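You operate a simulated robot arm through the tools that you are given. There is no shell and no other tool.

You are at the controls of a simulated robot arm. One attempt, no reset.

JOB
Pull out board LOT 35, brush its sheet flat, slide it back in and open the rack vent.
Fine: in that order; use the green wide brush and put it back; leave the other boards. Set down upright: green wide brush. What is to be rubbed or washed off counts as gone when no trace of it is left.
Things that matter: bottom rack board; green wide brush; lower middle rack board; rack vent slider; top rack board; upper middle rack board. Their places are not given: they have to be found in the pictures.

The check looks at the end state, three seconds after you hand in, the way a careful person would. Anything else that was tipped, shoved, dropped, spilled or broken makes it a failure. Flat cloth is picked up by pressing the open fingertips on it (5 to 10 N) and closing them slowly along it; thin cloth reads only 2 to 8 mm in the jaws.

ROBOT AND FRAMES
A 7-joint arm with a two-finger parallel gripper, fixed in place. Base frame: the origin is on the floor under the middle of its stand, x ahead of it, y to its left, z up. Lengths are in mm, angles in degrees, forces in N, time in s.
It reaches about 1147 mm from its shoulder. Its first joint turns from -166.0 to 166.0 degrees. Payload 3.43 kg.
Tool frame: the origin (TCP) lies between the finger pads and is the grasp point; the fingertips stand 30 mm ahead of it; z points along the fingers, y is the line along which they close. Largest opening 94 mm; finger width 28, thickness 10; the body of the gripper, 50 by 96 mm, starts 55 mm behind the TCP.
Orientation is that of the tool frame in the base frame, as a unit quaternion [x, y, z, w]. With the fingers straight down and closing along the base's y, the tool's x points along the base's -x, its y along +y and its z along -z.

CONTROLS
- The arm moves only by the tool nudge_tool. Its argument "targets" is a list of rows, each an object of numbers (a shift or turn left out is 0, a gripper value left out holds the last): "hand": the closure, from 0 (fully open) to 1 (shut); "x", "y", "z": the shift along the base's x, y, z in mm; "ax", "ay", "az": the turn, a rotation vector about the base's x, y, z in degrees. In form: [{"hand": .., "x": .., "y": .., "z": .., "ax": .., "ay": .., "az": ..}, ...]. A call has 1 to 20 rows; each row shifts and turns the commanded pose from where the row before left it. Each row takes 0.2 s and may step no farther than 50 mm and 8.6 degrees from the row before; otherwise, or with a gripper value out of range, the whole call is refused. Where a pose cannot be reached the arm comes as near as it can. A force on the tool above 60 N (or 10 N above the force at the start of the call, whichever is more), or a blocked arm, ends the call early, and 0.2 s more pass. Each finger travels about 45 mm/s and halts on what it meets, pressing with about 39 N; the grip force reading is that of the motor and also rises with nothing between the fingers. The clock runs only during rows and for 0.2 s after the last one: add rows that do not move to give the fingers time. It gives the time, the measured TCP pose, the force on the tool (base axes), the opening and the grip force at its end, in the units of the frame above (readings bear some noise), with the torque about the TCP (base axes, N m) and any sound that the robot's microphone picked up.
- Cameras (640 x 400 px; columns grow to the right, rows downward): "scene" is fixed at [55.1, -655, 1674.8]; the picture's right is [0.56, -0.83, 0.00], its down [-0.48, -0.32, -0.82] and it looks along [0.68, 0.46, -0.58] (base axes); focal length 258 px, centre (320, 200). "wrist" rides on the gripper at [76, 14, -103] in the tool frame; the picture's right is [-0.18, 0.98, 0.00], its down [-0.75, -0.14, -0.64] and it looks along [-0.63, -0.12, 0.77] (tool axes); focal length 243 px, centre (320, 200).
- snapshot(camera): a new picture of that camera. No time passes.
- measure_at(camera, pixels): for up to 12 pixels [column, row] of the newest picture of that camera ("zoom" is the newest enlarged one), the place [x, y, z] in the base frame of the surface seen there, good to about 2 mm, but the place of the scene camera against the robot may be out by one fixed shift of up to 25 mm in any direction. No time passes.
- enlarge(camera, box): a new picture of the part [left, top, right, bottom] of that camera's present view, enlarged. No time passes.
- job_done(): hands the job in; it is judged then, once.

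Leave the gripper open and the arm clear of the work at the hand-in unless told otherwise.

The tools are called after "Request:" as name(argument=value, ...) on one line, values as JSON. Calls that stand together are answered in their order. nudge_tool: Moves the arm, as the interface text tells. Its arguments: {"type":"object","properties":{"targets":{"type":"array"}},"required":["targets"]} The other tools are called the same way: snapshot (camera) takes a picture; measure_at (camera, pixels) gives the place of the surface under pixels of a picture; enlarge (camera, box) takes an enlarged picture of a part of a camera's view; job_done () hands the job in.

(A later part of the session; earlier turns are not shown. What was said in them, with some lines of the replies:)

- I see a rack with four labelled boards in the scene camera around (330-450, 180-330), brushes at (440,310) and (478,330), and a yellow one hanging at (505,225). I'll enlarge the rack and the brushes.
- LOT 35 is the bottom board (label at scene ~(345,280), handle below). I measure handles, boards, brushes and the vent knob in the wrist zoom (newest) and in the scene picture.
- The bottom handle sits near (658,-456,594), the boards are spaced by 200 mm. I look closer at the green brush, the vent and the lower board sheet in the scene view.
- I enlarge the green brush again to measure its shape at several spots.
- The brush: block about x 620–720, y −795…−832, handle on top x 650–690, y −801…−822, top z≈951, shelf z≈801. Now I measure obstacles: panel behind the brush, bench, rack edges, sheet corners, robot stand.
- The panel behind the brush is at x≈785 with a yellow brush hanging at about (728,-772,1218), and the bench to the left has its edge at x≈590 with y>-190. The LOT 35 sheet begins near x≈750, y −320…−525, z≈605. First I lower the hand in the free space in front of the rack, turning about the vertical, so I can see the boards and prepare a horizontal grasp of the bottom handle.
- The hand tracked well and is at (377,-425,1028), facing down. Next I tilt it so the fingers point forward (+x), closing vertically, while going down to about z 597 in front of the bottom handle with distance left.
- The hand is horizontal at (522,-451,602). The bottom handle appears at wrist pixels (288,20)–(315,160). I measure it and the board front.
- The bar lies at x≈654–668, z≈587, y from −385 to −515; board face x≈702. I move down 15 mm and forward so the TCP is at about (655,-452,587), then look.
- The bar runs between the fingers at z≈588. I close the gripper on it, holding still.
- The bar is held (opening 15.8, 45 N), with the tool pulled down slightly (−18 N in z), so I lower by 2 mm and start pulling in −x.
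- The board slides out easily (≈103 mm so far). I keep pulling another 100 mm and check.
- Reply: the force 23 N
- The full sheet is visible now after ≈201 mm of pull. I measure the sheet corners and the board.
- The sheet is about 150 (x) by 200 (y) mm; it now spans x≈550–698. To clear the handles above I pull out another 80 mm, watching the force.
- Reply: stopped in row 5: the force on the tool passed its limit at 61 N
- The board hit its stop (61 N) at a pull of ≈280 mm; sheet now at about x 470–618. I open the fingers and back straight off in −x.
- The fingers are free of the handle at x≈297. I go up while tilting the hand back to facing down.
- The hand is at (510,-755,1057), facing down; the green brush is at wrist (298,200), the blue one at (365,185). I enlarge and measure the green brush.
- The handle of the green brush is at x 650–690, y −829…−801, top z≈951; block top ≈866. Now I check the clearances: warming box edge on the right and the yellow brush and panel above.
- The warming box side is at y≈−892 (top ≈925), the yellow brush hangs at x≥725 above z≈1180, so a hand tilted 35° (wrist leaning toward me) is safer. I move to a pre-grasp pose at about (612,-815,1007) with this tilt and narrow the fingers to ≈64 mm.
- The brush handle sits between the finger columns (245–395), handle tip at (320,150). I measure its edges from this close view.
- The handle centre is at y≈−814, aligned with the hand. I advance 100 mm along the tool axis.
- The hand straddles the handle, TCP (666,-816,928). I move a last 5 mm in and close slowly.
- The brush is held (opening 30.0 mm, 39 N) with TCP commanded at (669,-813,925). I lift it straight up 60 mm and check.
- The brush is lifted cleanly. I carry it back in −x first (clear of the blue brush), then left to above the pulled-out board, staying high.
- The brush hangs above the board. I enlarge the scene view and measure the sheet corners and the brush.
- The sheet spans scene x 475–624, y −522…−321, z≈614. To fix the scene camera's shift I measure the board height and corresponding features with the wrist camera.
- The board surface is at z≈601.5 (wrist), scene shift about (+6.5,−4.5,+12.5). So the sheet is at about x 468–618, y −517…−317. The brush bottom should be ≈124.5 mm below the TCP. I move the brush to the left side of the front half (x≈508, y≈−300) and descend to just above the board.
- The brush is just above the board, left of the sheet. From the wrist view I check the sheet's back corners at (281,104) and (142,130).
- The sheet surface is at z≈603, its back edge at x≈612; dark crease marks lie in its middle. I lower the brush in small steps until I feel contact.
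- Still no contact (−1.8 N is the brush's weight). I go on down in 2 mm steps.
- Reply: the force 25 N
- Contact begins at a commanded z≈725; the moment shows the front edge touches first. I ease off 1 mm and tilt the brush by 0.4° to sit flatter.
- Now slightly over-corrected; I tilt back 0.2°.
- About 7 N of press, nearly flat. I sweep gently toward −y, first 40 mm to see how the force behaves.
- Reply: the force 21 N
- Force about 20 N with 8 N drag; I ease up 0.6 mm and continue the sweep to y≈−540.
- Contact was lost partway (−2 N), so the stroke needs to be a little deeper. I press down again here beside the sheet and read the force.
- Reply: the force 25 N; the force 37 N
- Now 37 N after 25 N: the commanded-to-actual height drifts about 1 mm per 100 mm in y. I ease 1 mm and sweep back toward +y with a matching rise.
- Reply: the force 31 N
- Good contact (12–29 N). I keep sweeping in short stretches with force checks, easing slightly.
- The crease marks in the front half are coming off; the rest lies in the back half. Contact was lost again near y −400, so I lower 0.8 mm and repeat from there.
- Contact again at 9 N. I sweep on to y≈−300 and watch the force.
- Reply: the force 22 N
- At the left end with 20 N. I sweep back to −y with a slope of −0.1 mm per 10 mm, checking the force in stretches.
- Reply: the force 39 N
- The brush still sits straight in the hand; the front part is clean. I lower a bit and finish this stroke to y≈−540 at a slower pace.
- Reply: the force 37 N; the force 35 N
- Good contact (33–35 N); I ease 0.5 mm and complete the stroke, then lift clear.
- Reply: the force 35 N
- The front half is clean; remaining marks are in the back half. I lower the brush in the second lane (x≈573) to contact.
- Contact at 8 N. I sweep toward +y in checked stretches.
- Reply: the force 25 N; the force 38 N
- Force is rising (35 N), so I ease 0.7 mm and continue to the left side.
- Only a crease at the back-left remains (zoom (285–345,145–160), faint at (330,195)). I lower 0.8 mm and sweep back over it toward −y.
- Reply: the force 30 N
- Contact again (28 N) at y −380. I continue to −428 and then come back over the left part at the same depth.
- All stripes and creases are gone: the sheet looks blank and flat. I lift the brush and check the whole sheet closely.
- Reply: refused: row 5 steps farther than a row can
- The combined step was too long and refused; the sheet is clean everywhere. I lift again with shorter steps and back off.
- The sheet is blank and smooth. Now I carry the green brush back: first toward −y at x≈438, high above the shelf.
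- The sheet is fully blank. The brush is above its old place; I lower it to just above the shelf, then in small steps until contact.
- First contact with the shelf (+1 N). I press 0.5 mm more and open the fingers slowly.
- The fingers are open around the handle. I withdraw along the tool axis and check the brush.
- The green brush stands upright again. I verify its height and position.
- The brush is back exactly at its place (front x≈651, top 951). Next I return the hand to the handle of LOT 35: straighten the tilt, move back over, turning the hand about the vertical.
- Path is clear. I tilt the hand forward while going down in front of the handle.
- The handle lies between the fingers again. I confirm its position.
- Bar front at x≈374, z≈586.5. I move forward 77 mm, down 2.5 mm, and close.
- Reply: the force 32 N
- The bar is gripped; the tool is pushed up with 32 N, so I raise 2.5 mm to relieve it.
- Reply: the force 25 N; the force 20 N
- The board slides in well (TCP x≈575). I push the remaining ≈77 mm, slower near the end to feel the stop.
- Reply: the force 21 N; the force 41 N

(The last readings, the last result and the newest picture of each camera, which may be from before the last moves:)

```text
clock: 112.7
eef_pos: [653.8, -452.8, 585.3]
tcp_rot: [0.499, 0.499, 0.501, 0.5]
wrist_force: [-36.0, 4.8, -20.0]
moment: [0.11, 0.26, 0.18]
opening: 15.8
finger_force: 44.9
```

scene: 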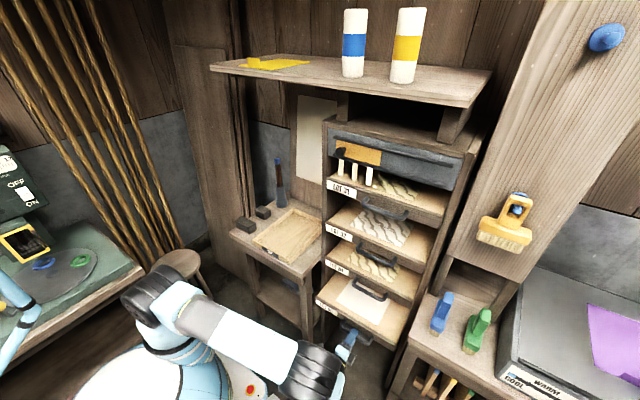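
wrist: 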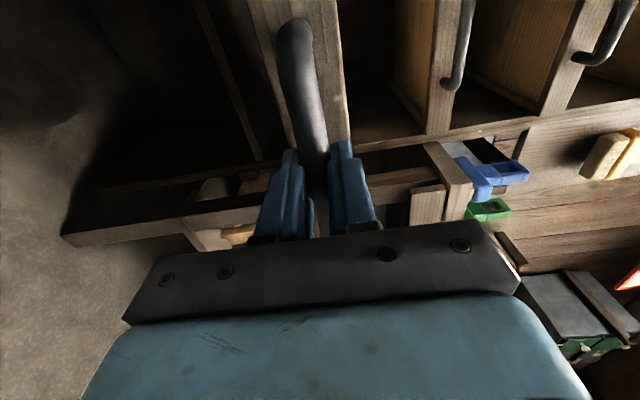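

The stop is felt (−36 N): the board is home. I relax 1 mm, open and back off.

Request:
nudge_tool(targets=[{"x": -1}, {"hand": 0.7}, {"hand": 0.4}, {"hand": 0.2}, {"hand": 0.2}, {"hand": 0.2}])

Request:
nudge_tool(targets=[{"x": -10}, {"x": -20}, {"x": -30}, {"x": -40}, {"x": -40}, {}])

Request:
snapshot(camera="wrist")

Request:
enlarge(camera="scene", box=[310, 160, 470, 340])

```text
clock: 114.0
eef_pos: [654.7, -452.5, 587.1]
tcp_rot: [0.498, 0.499, 0.501, 0.501]
wrist_force: [-0.3, 0.2, 0.3]
moment: [-0.02, 0.01, 0.01]
opening: 75.3
finger_force: 0.0
```

```text
clock: 115.5
eef_pos: [511.8, -455.7, 589.7]
tcp_rot: [0.499, 0.499, 0.501, 0.502]
wrist_force: [-0.5, 0.0, 0.0]
moment: [-0.02, -0.03, 0.01]
opening: 74.9
finger_force: 0.0
```

```text
taken
```

wrist: 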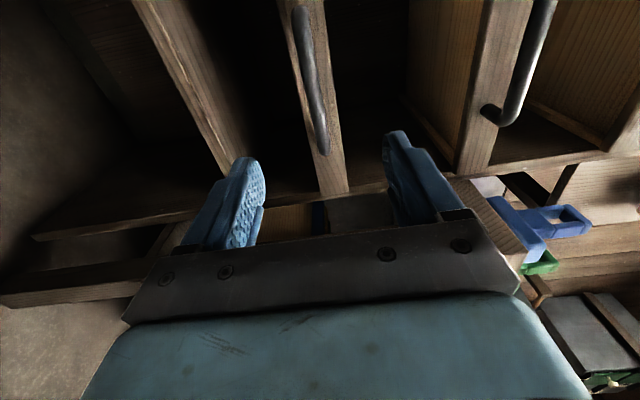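

```text
2.22 times, centred on (390, 250) of scene
```

zoom: 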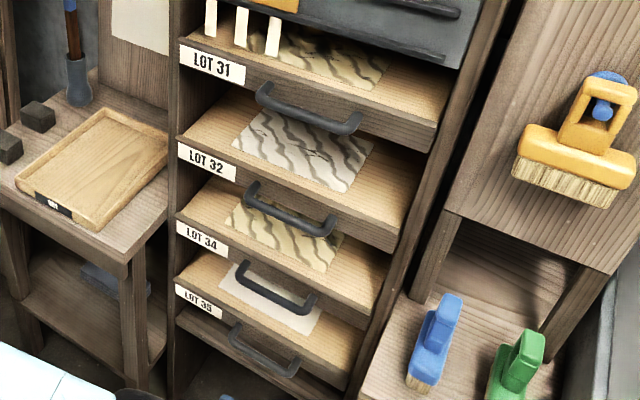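

The board appears flush with the others. I verify the handle position in the wrist picture.

Request:
measure_at(camera="wrist", pixels=[[300, 40], [308, 90], [318, 135], [330, 60], [335, 150], [310, 130]])

```text
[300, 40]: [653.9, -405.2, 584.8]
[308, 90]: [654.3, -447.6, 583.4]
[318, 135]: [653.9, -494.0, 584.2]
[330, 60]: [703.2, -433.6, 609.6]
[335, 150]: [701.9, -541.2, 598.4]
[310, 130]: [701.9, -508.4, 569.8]
```

The bottom board is exactly home (bar at x≈654 as at the start). Next is the vent; I measure knob, plate, rails, the strips and the shelf above in the scene picture.

Request:
enlarge(camera="scene", box=[325, 125, 405, 190])

Request:
measure_at(camera="zoom", pixels=[[130, 205], [160, 190], [200, 190], [400, 255], [420, 280], [200, 130], [500, 220], [140, 245], [180, 320], [420, 360], [300, 300], [550, 310]])

Request:
measure_at(camera="scene", pixels=[[440, 167], [450, 175], [460, 180], [300, 72], [460, 100], [212, 68], [488, 78], [470, 100], [330, 140], [455, 190], [448, 185], [355, 178]])

```text
6.15 times, centred on (365, 158) of scene
```

zoom: 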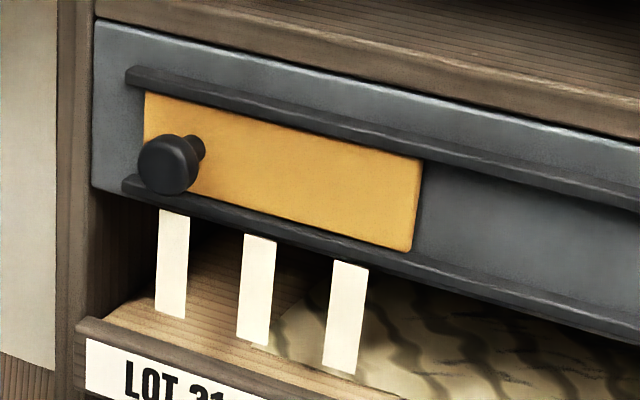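

```text
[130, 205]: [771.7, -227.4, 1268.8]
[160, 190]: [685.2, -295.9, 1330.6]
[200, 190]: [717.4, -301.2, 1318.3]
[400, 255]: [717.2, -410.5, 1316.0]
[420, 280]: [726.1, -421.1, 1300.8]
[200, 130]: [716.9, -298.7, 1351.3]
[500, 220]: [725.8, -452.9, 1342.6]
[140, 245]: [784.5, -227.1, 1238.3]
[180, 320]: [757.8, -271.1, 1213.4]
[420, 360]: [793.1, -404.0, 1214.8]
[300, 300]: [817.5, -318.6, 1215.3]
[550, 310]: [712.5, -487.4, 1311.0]
```

```text
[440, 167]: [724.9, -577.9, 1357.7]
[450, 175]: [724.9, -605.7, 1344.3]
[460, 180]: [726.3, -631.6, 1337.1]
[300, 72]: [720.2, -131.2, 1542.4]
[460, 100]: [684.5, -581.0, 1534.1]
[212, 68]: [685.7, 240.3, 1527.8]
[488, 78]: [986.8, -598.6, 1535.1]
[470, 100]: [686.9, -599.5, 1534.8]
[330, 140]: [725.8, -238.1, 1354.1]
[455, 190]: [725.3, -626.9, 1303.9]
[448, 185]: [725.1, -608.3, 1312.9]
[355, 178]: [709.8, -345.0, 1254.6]
```

Knob head is at about (678,-298,1331) real, plate y −270…−411, strips hang lower (z<1300). I'll hold the knob with fingers forward, closing along y. First I raise the hand in front of the rack while rolling it −90° about its axis.

Request:
nudge_tool(targets=[{"hand": 0.2, "x": -4, "z": 37, "y": 8, "ax": -4.5}, {"x": -4, "z": 37, "y": 8, "ax": -4.5}, {"x": -4, "z": 37, "y": 8, "ax": -4.5}, {"x": -4, "z": 37, "y": 8, "ax": -4.5}, {"x": -4, "z": 37, "y": 8, "ax": -4.5}, {"x": -4, "z": 37, "y": 8, "ax": -4.5}, {"x": -4, "z": 37, "y": 8, "ax": -4.5}, {"x": -4, "z": 37, "y": 8, "ax": -4.5}, {"x": -4, "z": 37, "y": 8, "ax": -4.5}, {"x": -4, "z": 37, "y": 8, "ax": -4.5}, {"x": 0, "z": 37, "y": 8, "ax": -4.5}, {"z": 37, "y": 8, "ax": -4.5}, {"z": 37, "y": 8, "ax": -4.5}, {"z": 37, "y": 8, "ax": -4.5}, {"z": 37, "y": 8, "ax": -4.5}, {"z": 37, "y": 8, "ax": -4.5}, {"z": 37, "y": 8, "ax": -4.5}, {"z": 37, "y": 8, "ax": -4.5}, {"z": 37, "y": 8, "ax": -4.5}, {"z": 37, "y": 8, "ax": -4.5}])

Request:
snapshot(camera="wrist")

Request:
snapshot(camera="scene")

```text
clock: 119.7
eef_pos: [474.1, -294.5, 1328.9]
tcp_rot: [-0.002, 0.707, 0.001, 0.707]
wrist_force: [0.6, -1.1, -0.8]
moment: [-0.03, 0.0, 0.03]
opening: 75.3
finger_force: 0.0
```

```text
taken
```

wrist: 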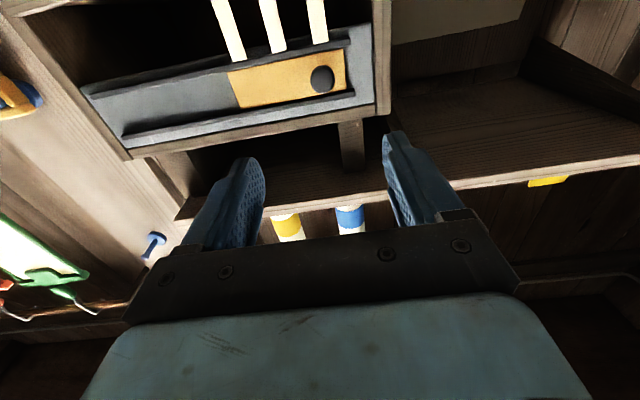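

```text
taken
```

scene: 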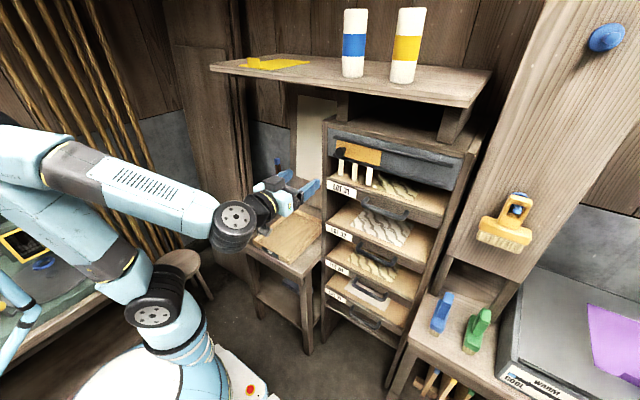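

The vent is well in view of the wrist camera (upside down): knob at (322,78), yellow plate (230–345, 60–105). I enlarge and measure.

Request:
enlarge(camera="wrist", box=[70, 0, 400, 170])

Request:
measure_at(camera="wrist", pixels=[[322, 78], [311, 78], [332, 78], [322, 66], [322, 90], [234, 90], [340, 60], [343, 88], [120, 115], [350, 95], [130, 138], [320, 40]])

```text
1.94 times, centred on (235, 85) of wrist
```

zoom: 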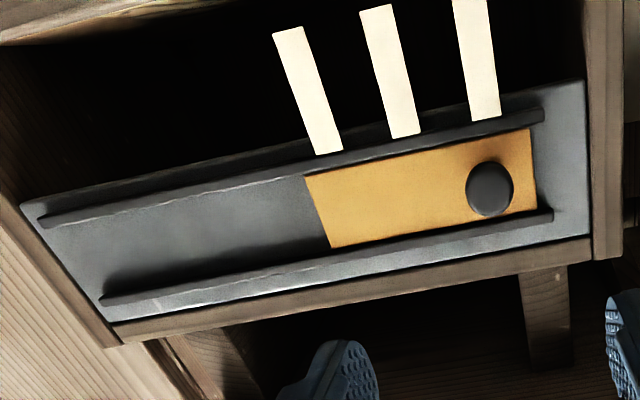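

```text
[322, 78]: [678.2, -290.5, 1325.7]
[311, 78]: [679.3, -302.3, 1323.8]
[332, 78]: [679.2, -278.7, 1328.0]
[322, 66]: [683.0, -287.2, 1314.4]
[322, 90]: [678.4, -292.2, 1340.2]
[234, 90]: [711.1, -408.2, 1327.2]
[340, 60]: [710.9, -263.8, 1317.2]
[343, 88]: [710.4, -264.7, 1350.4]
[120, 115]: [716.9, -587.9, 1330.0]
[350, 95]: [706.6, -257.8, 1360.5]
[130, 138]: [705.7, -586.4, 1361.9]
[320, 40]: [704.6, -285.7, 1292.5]
```

The knob: front x≈678, centre y≈−290.5, z≈1328, radius ≈12; plate face x≈711, rails z≈1295 and 1360, running to y≈−590. I narrow the fingers to ≈50 mm, align, and advance to x≈640 first.

Request:
nudge_tool(targets=[{"hand": 0.47, "y": 3.5}, {"x": 35}, {"x": 40}, {"x": 40}, {"x": 30}, {"x": 20}, {}])

Request:
snapshot(camera="wrist")

Request:
enlarge(camera="scene", box=[290, 110, 410, 200])

```text
clock: 121.2
eef_pos: [637.5, -291.6, 1327.7]
tcp_rot: [-0.002, 0.707, 0.001, 0.707]
wrist_force: [0.3, 0.5, 0.4]
moment: [-0.01, 0.02, -0.03]
opening: 49.8
finger_force: 0.1
```

```text
taken
```

wrist: 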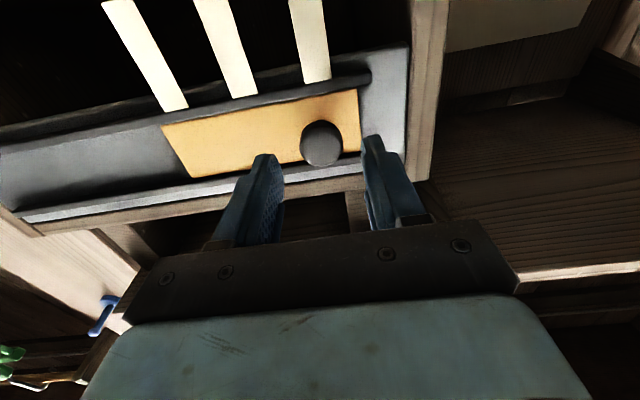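

```text
4.44 times, centred on (350, 155) of scene
```

zoom: 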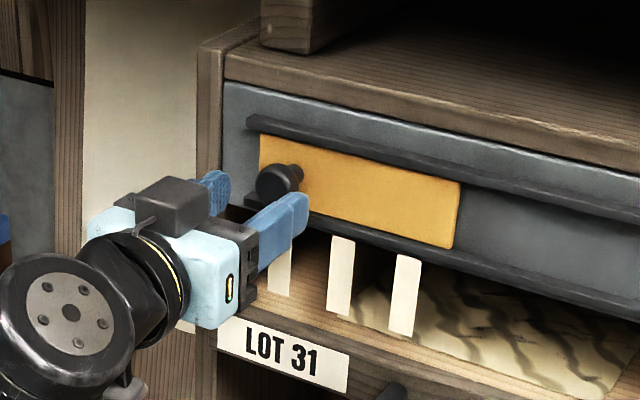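

The fingers straddle the knob. I re-measure the knob from close range.

Request:
measure_at(camera="wrist", pixels=[[321, 143], [302, 143], [340, 143], [321, 124], [321, 162], [265, 165], [372, 150]])

```text
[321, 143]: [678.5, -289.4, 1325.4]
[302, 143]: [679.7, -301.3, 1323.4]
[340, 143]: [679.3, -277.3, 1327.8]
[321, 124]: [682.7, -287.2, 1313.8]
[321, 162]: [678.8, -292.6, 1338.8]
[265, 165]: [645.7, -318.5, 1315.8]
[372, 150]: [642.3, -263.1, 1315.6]
```

Centred within 1–2 mm. I advance 30 mm and close on the knob slowly.

Request:
nudge_tool(targets=[{"x": 15, "y": 1, "z": -1}, {"x": 15}, {}, {"hand": 0.55}, {"hand": 0.62}, {"hand": 0.7}, {"hand": 0.8}, {"hand": 1}, {"hand": 1}, {"hand": 1}])

Request:
snapshot(camera="wrist")

```text
clock: 123.5
eef_pos: [669.3, -290.0, 1327.1]
tcp_rot: [-0.001, 0.707, 0.001, 0.707]
wrist_force: [6.6, -24.3, 5.5]
moment: [-0.02, 0.06, -0.66]
opening: 29.3
finger_force: 44.5
```

```text
taken
```

wrist: 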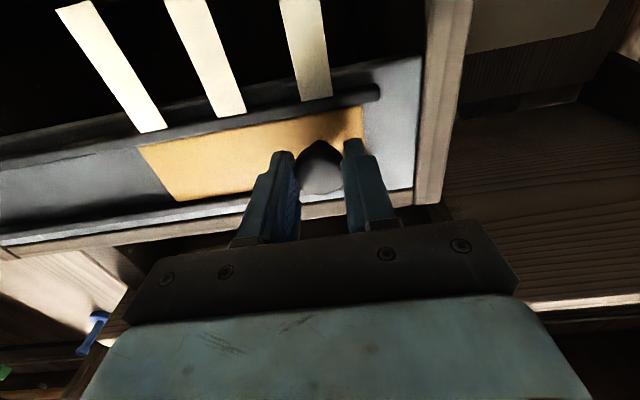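

The knob is held (29.3 mm, 44 N). Now I slide toward −y, first gently.

Request:
nudge_tool(targets=[{"hand": 1, "y": -3}, {"y": -5}, {"y": -8}, {"y": -10}, {"y": -10}])

Request:
enlarge(camera="scene", box=[300, 110, 460, 210])

```text
clock: 124.7
eef_pos: [667.5, -324.9, 1327.3]
tcp_rot: [-0.004, 0.706, 0.002, 0.708]
wrist_force: [10.4, -1.2, 25.3]
moment: [-0.03, -1.01, -0.03]
opening: 29.5
finger_force: 44.9
```

```text
4.00 times, centred on (380, 160) of scene
```

zoom: 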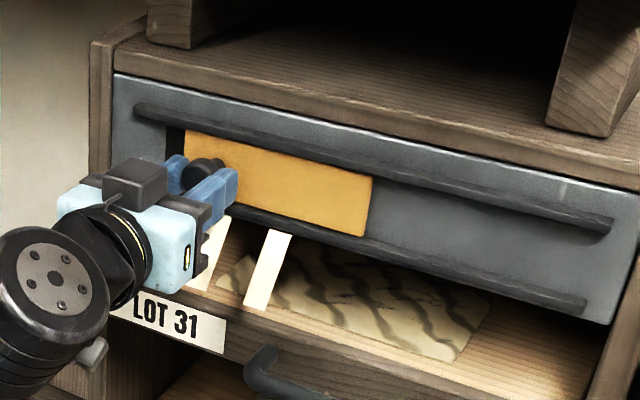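

The plate slides and a dark opening appears on the left. I relieve the 25 N vertical strain (+1 mm) and continue sliding.

Request:
nudge_tool(targets=[{"z": 1, "y": -5}, {"y": -10}, {"y": -10}, {"y": -12}, {"y": -12}])

Request:
nudge_tool(targets=[{"y": -12}, {"y": -12}, {"y": -12}, {"y": -12}])

Request:
enlarge(camera="scene", box=[300, 110, 460, 210])

```text
clock: 125.8
eef_pos: [668.4, -373.6, 1325.6]
tcp_rot: [-0.003, 0.707, 0.002, 0.707]
wrist_force: [25.7, 0.3, 24.0]
moment: [-0.06, -0.69, -0.04]
opening: 29.4
finger_force: 45.4
```

```text
clock: 126.8
eef_pos: [669.7, -422.0, 1325.3]
tcp_rot: [-0.002, 0.707, 0.001, 0.707]
wrist_force: [15.2, -1.0, 23.6]
moment: [-0.05, -0.36, -0.21]
opening: 29.2
finger_force: 45.2
```

```text
4.00 times, centred on (380, 160) of scene
```

zoom: 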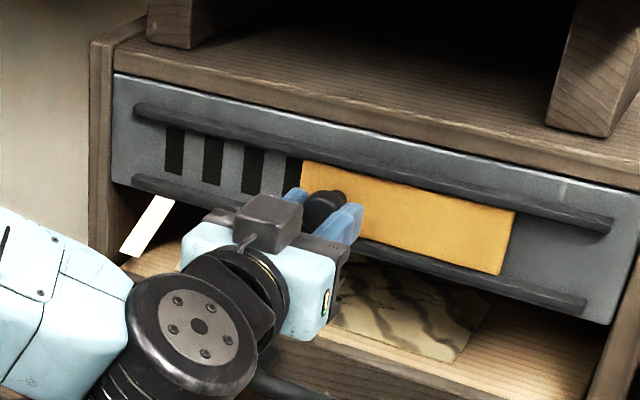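

Four vent slots are opening and the strips start to stir. I relieve the strain slightly and keep sliding toward the end of travel.

Request:
nudge_tool(targets=[{"x": 1, "z": 1, "y": -5}, {"y": -8}, {"y": -8}, {"y": -8}])

Request:
enlarge(camera="scene", box=[300, 110, 460, 210])

```text
clock: 127.8
eef_pos: [669.4, -440.3, 1326.0]
tcp_rot: [-0.009, 0.708, 0.008, 0.706]
wrist_force: [-27.4, 28.0, -2.1]
moment: [-0.12, -0.14, 0.7]
opening: 29.7
finger_force: 45.3
stopped in row 4: the force on the tool passed its limit at 70 N (the readings are from after the stop); the commanded pose is now the measured one
```

```text
4.00 times, centred on (380, 160) of scene
```

zoom: 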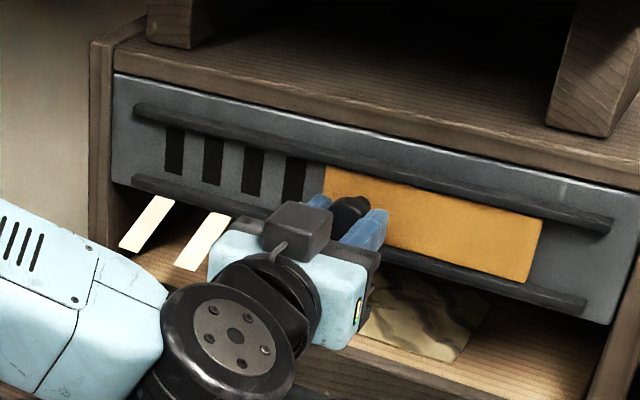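

The slider stopped at its end after ≈150 mm (70 N at the stop): all four slots are uncovered and strips blow outward. I open the fingers gently and back off straight in −x.

Request:
nudge_tool(targets=[{"hand": 0.65}, {"hand": 0.55}, {"hand": 0.47}, {"hand": 0.47}, {"hand": 0.47}])

Request:
snapshot(camera="wrist")

```text
clock: 129.0
eef_pos: [671.7, -444.0, 1325.1]
tcp_rot: [-0.007, 0.709, 0.006, 0.705]
wrist_force: [0.0, -0.1, -0.4]
moment: [0.01, -0.03, -0.01]
opening: 49.8
finger_force: 0.0
```

```text
taken
```

wrist: 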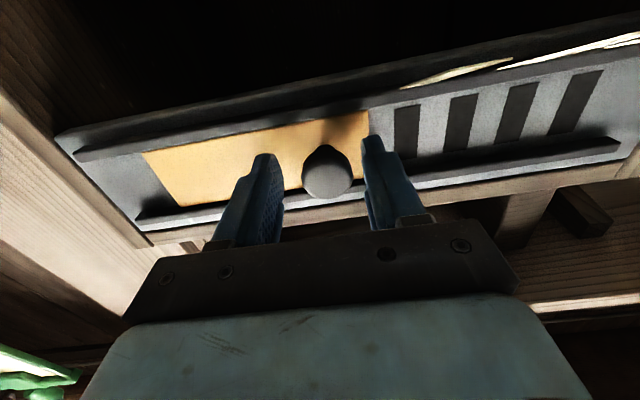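

All four slots are open and the knob is free between the fingers. I retreat straight back.

Request:
nudge_tool(targets=[{"x": -10}, {"x": -15}, {"x": -25}, {"x": -40}, {"x": -45}, {"x": -45}, {"hand": 0, "x": -20}, {}])

Request:
snapshot(camera="wrist")

Request:
snapshot(camera="scene")

Request:
enlarge(camera="scene", box=[310, 110, 470, 210])

```text
clock: 130.8
eef_pos: [472.9, -441.8, 1328.5]
tcp_rot: [-0.007, 0.709, 0.006, 0.705]
wrist_force: [-0.7, 0.2, -0.2]
moment: [-0.02, 0.03, 0.0]
opening: 94.2
finger_force: 0.1
```

```text
taken
```

wrist: 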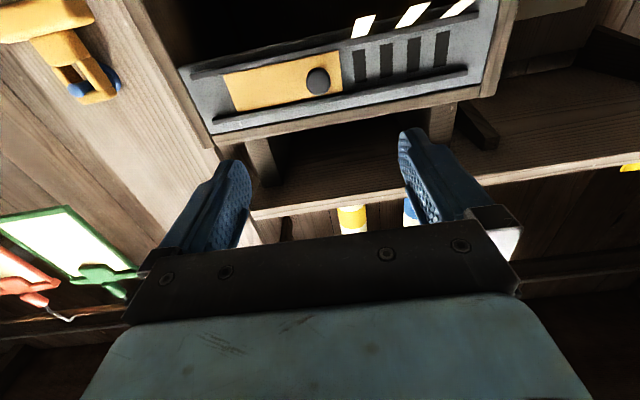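

```text
taken
```

scene: 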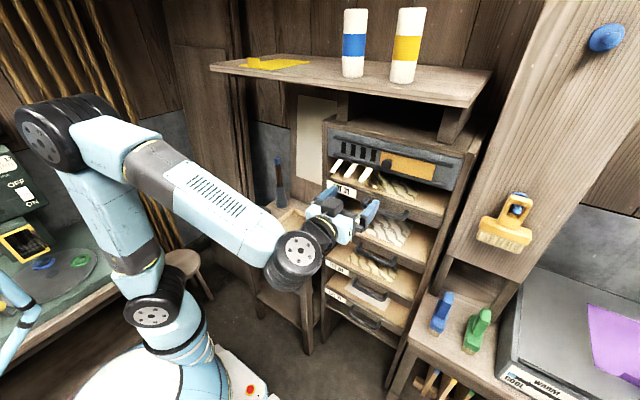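

```text
4.00 times, centred on (390, 160) of scene
```

zoom: 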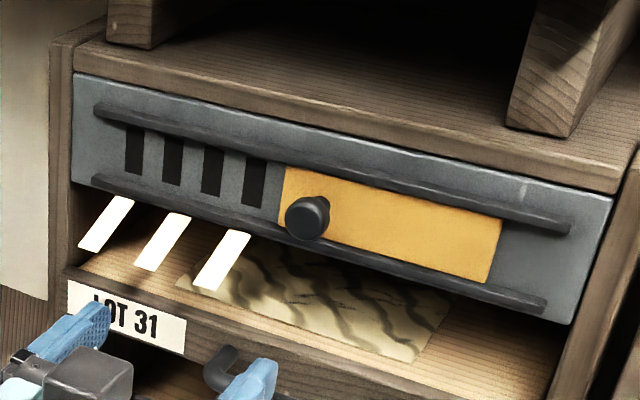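

The vent is open, strips streaming. I check the knob's resting place and the other boards and brushes once more.

Request:
measure_at(camera="wrist", pixels=[[318, 80], [226, 95], [342, 80], [120, 100], [214, 122]])

Request:
enlarge(camera="scene", box=[320, 170, 500, 370])

```text
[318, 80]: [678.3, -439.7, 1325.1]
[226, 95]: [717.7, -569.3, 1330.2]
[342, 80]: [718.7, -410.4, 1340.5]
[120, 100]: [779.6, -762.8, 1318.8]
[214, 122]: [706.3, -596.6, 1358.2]
```

```text
2.00 times, centred on (410, 270) of scene
```

zoom: 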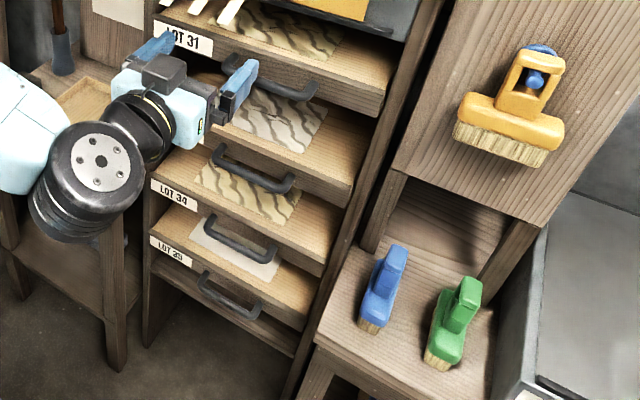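

Everything is in place: LOT 35 is in, its sheet is white and flat, the brushes are upright, and the vent plate stands at its end (knob y −290 → −440). I move the open hand a bit farther away, then hand in.

Request:
nudge_tool(targets=[{"hand": 0, "x": -30, "z": 10}, {"x": -35, "z": 15}, {"x": -35, "z": 15}, {}, {}])

Request:
snapshot(camera="scene")

```text
clock: 132.0
eef_pos: [367.9, -444.8, 1365.3]
tcp_rot: [-0.007, 0.709, 0.006, 0.705]
wrist_force: [-0.1, -0.1, 0.3]
moment: [-0.03, -0.02, 0.02]
opening: 93.9
finger_force: 0.0
```

```text
taken
```

scene: 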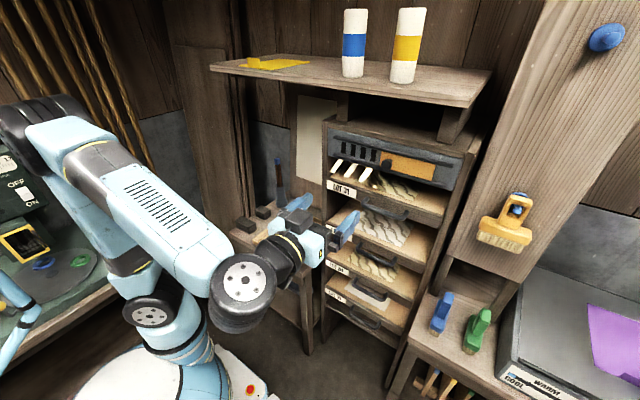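

The arm is clear with the gripper open, and the scene is as wanted. I hand the job in.

Request:
job_done()

```text
The job is handed in.
```

I did all four steps in the order you gave and handed the job in; the check's verdict hasn't come back.

- **Board LOT 35:** I pulled it out about 280 mm to its stop. After brushing I slid it back in until it hit the inner stop. Its handle reads the same position as at the start.
- **Sheet:** I brushed it with the green wide brush until every stripe and crease was gone. It looks blank and flat in the enlarged pictures. Pressing force varied during the strokes and reached about 37 N at times.
- **Green brush:** it is back upright in its old place on the shelf.
- **Rack vent:** I slid the plate about 150 mm to its end stop. All four slots are open and the paper strips now blow outward.

I did not touch the other three boards, and the last pictures show nothing tipped or shoved. I left the gripper open and the arm clear of the rack.
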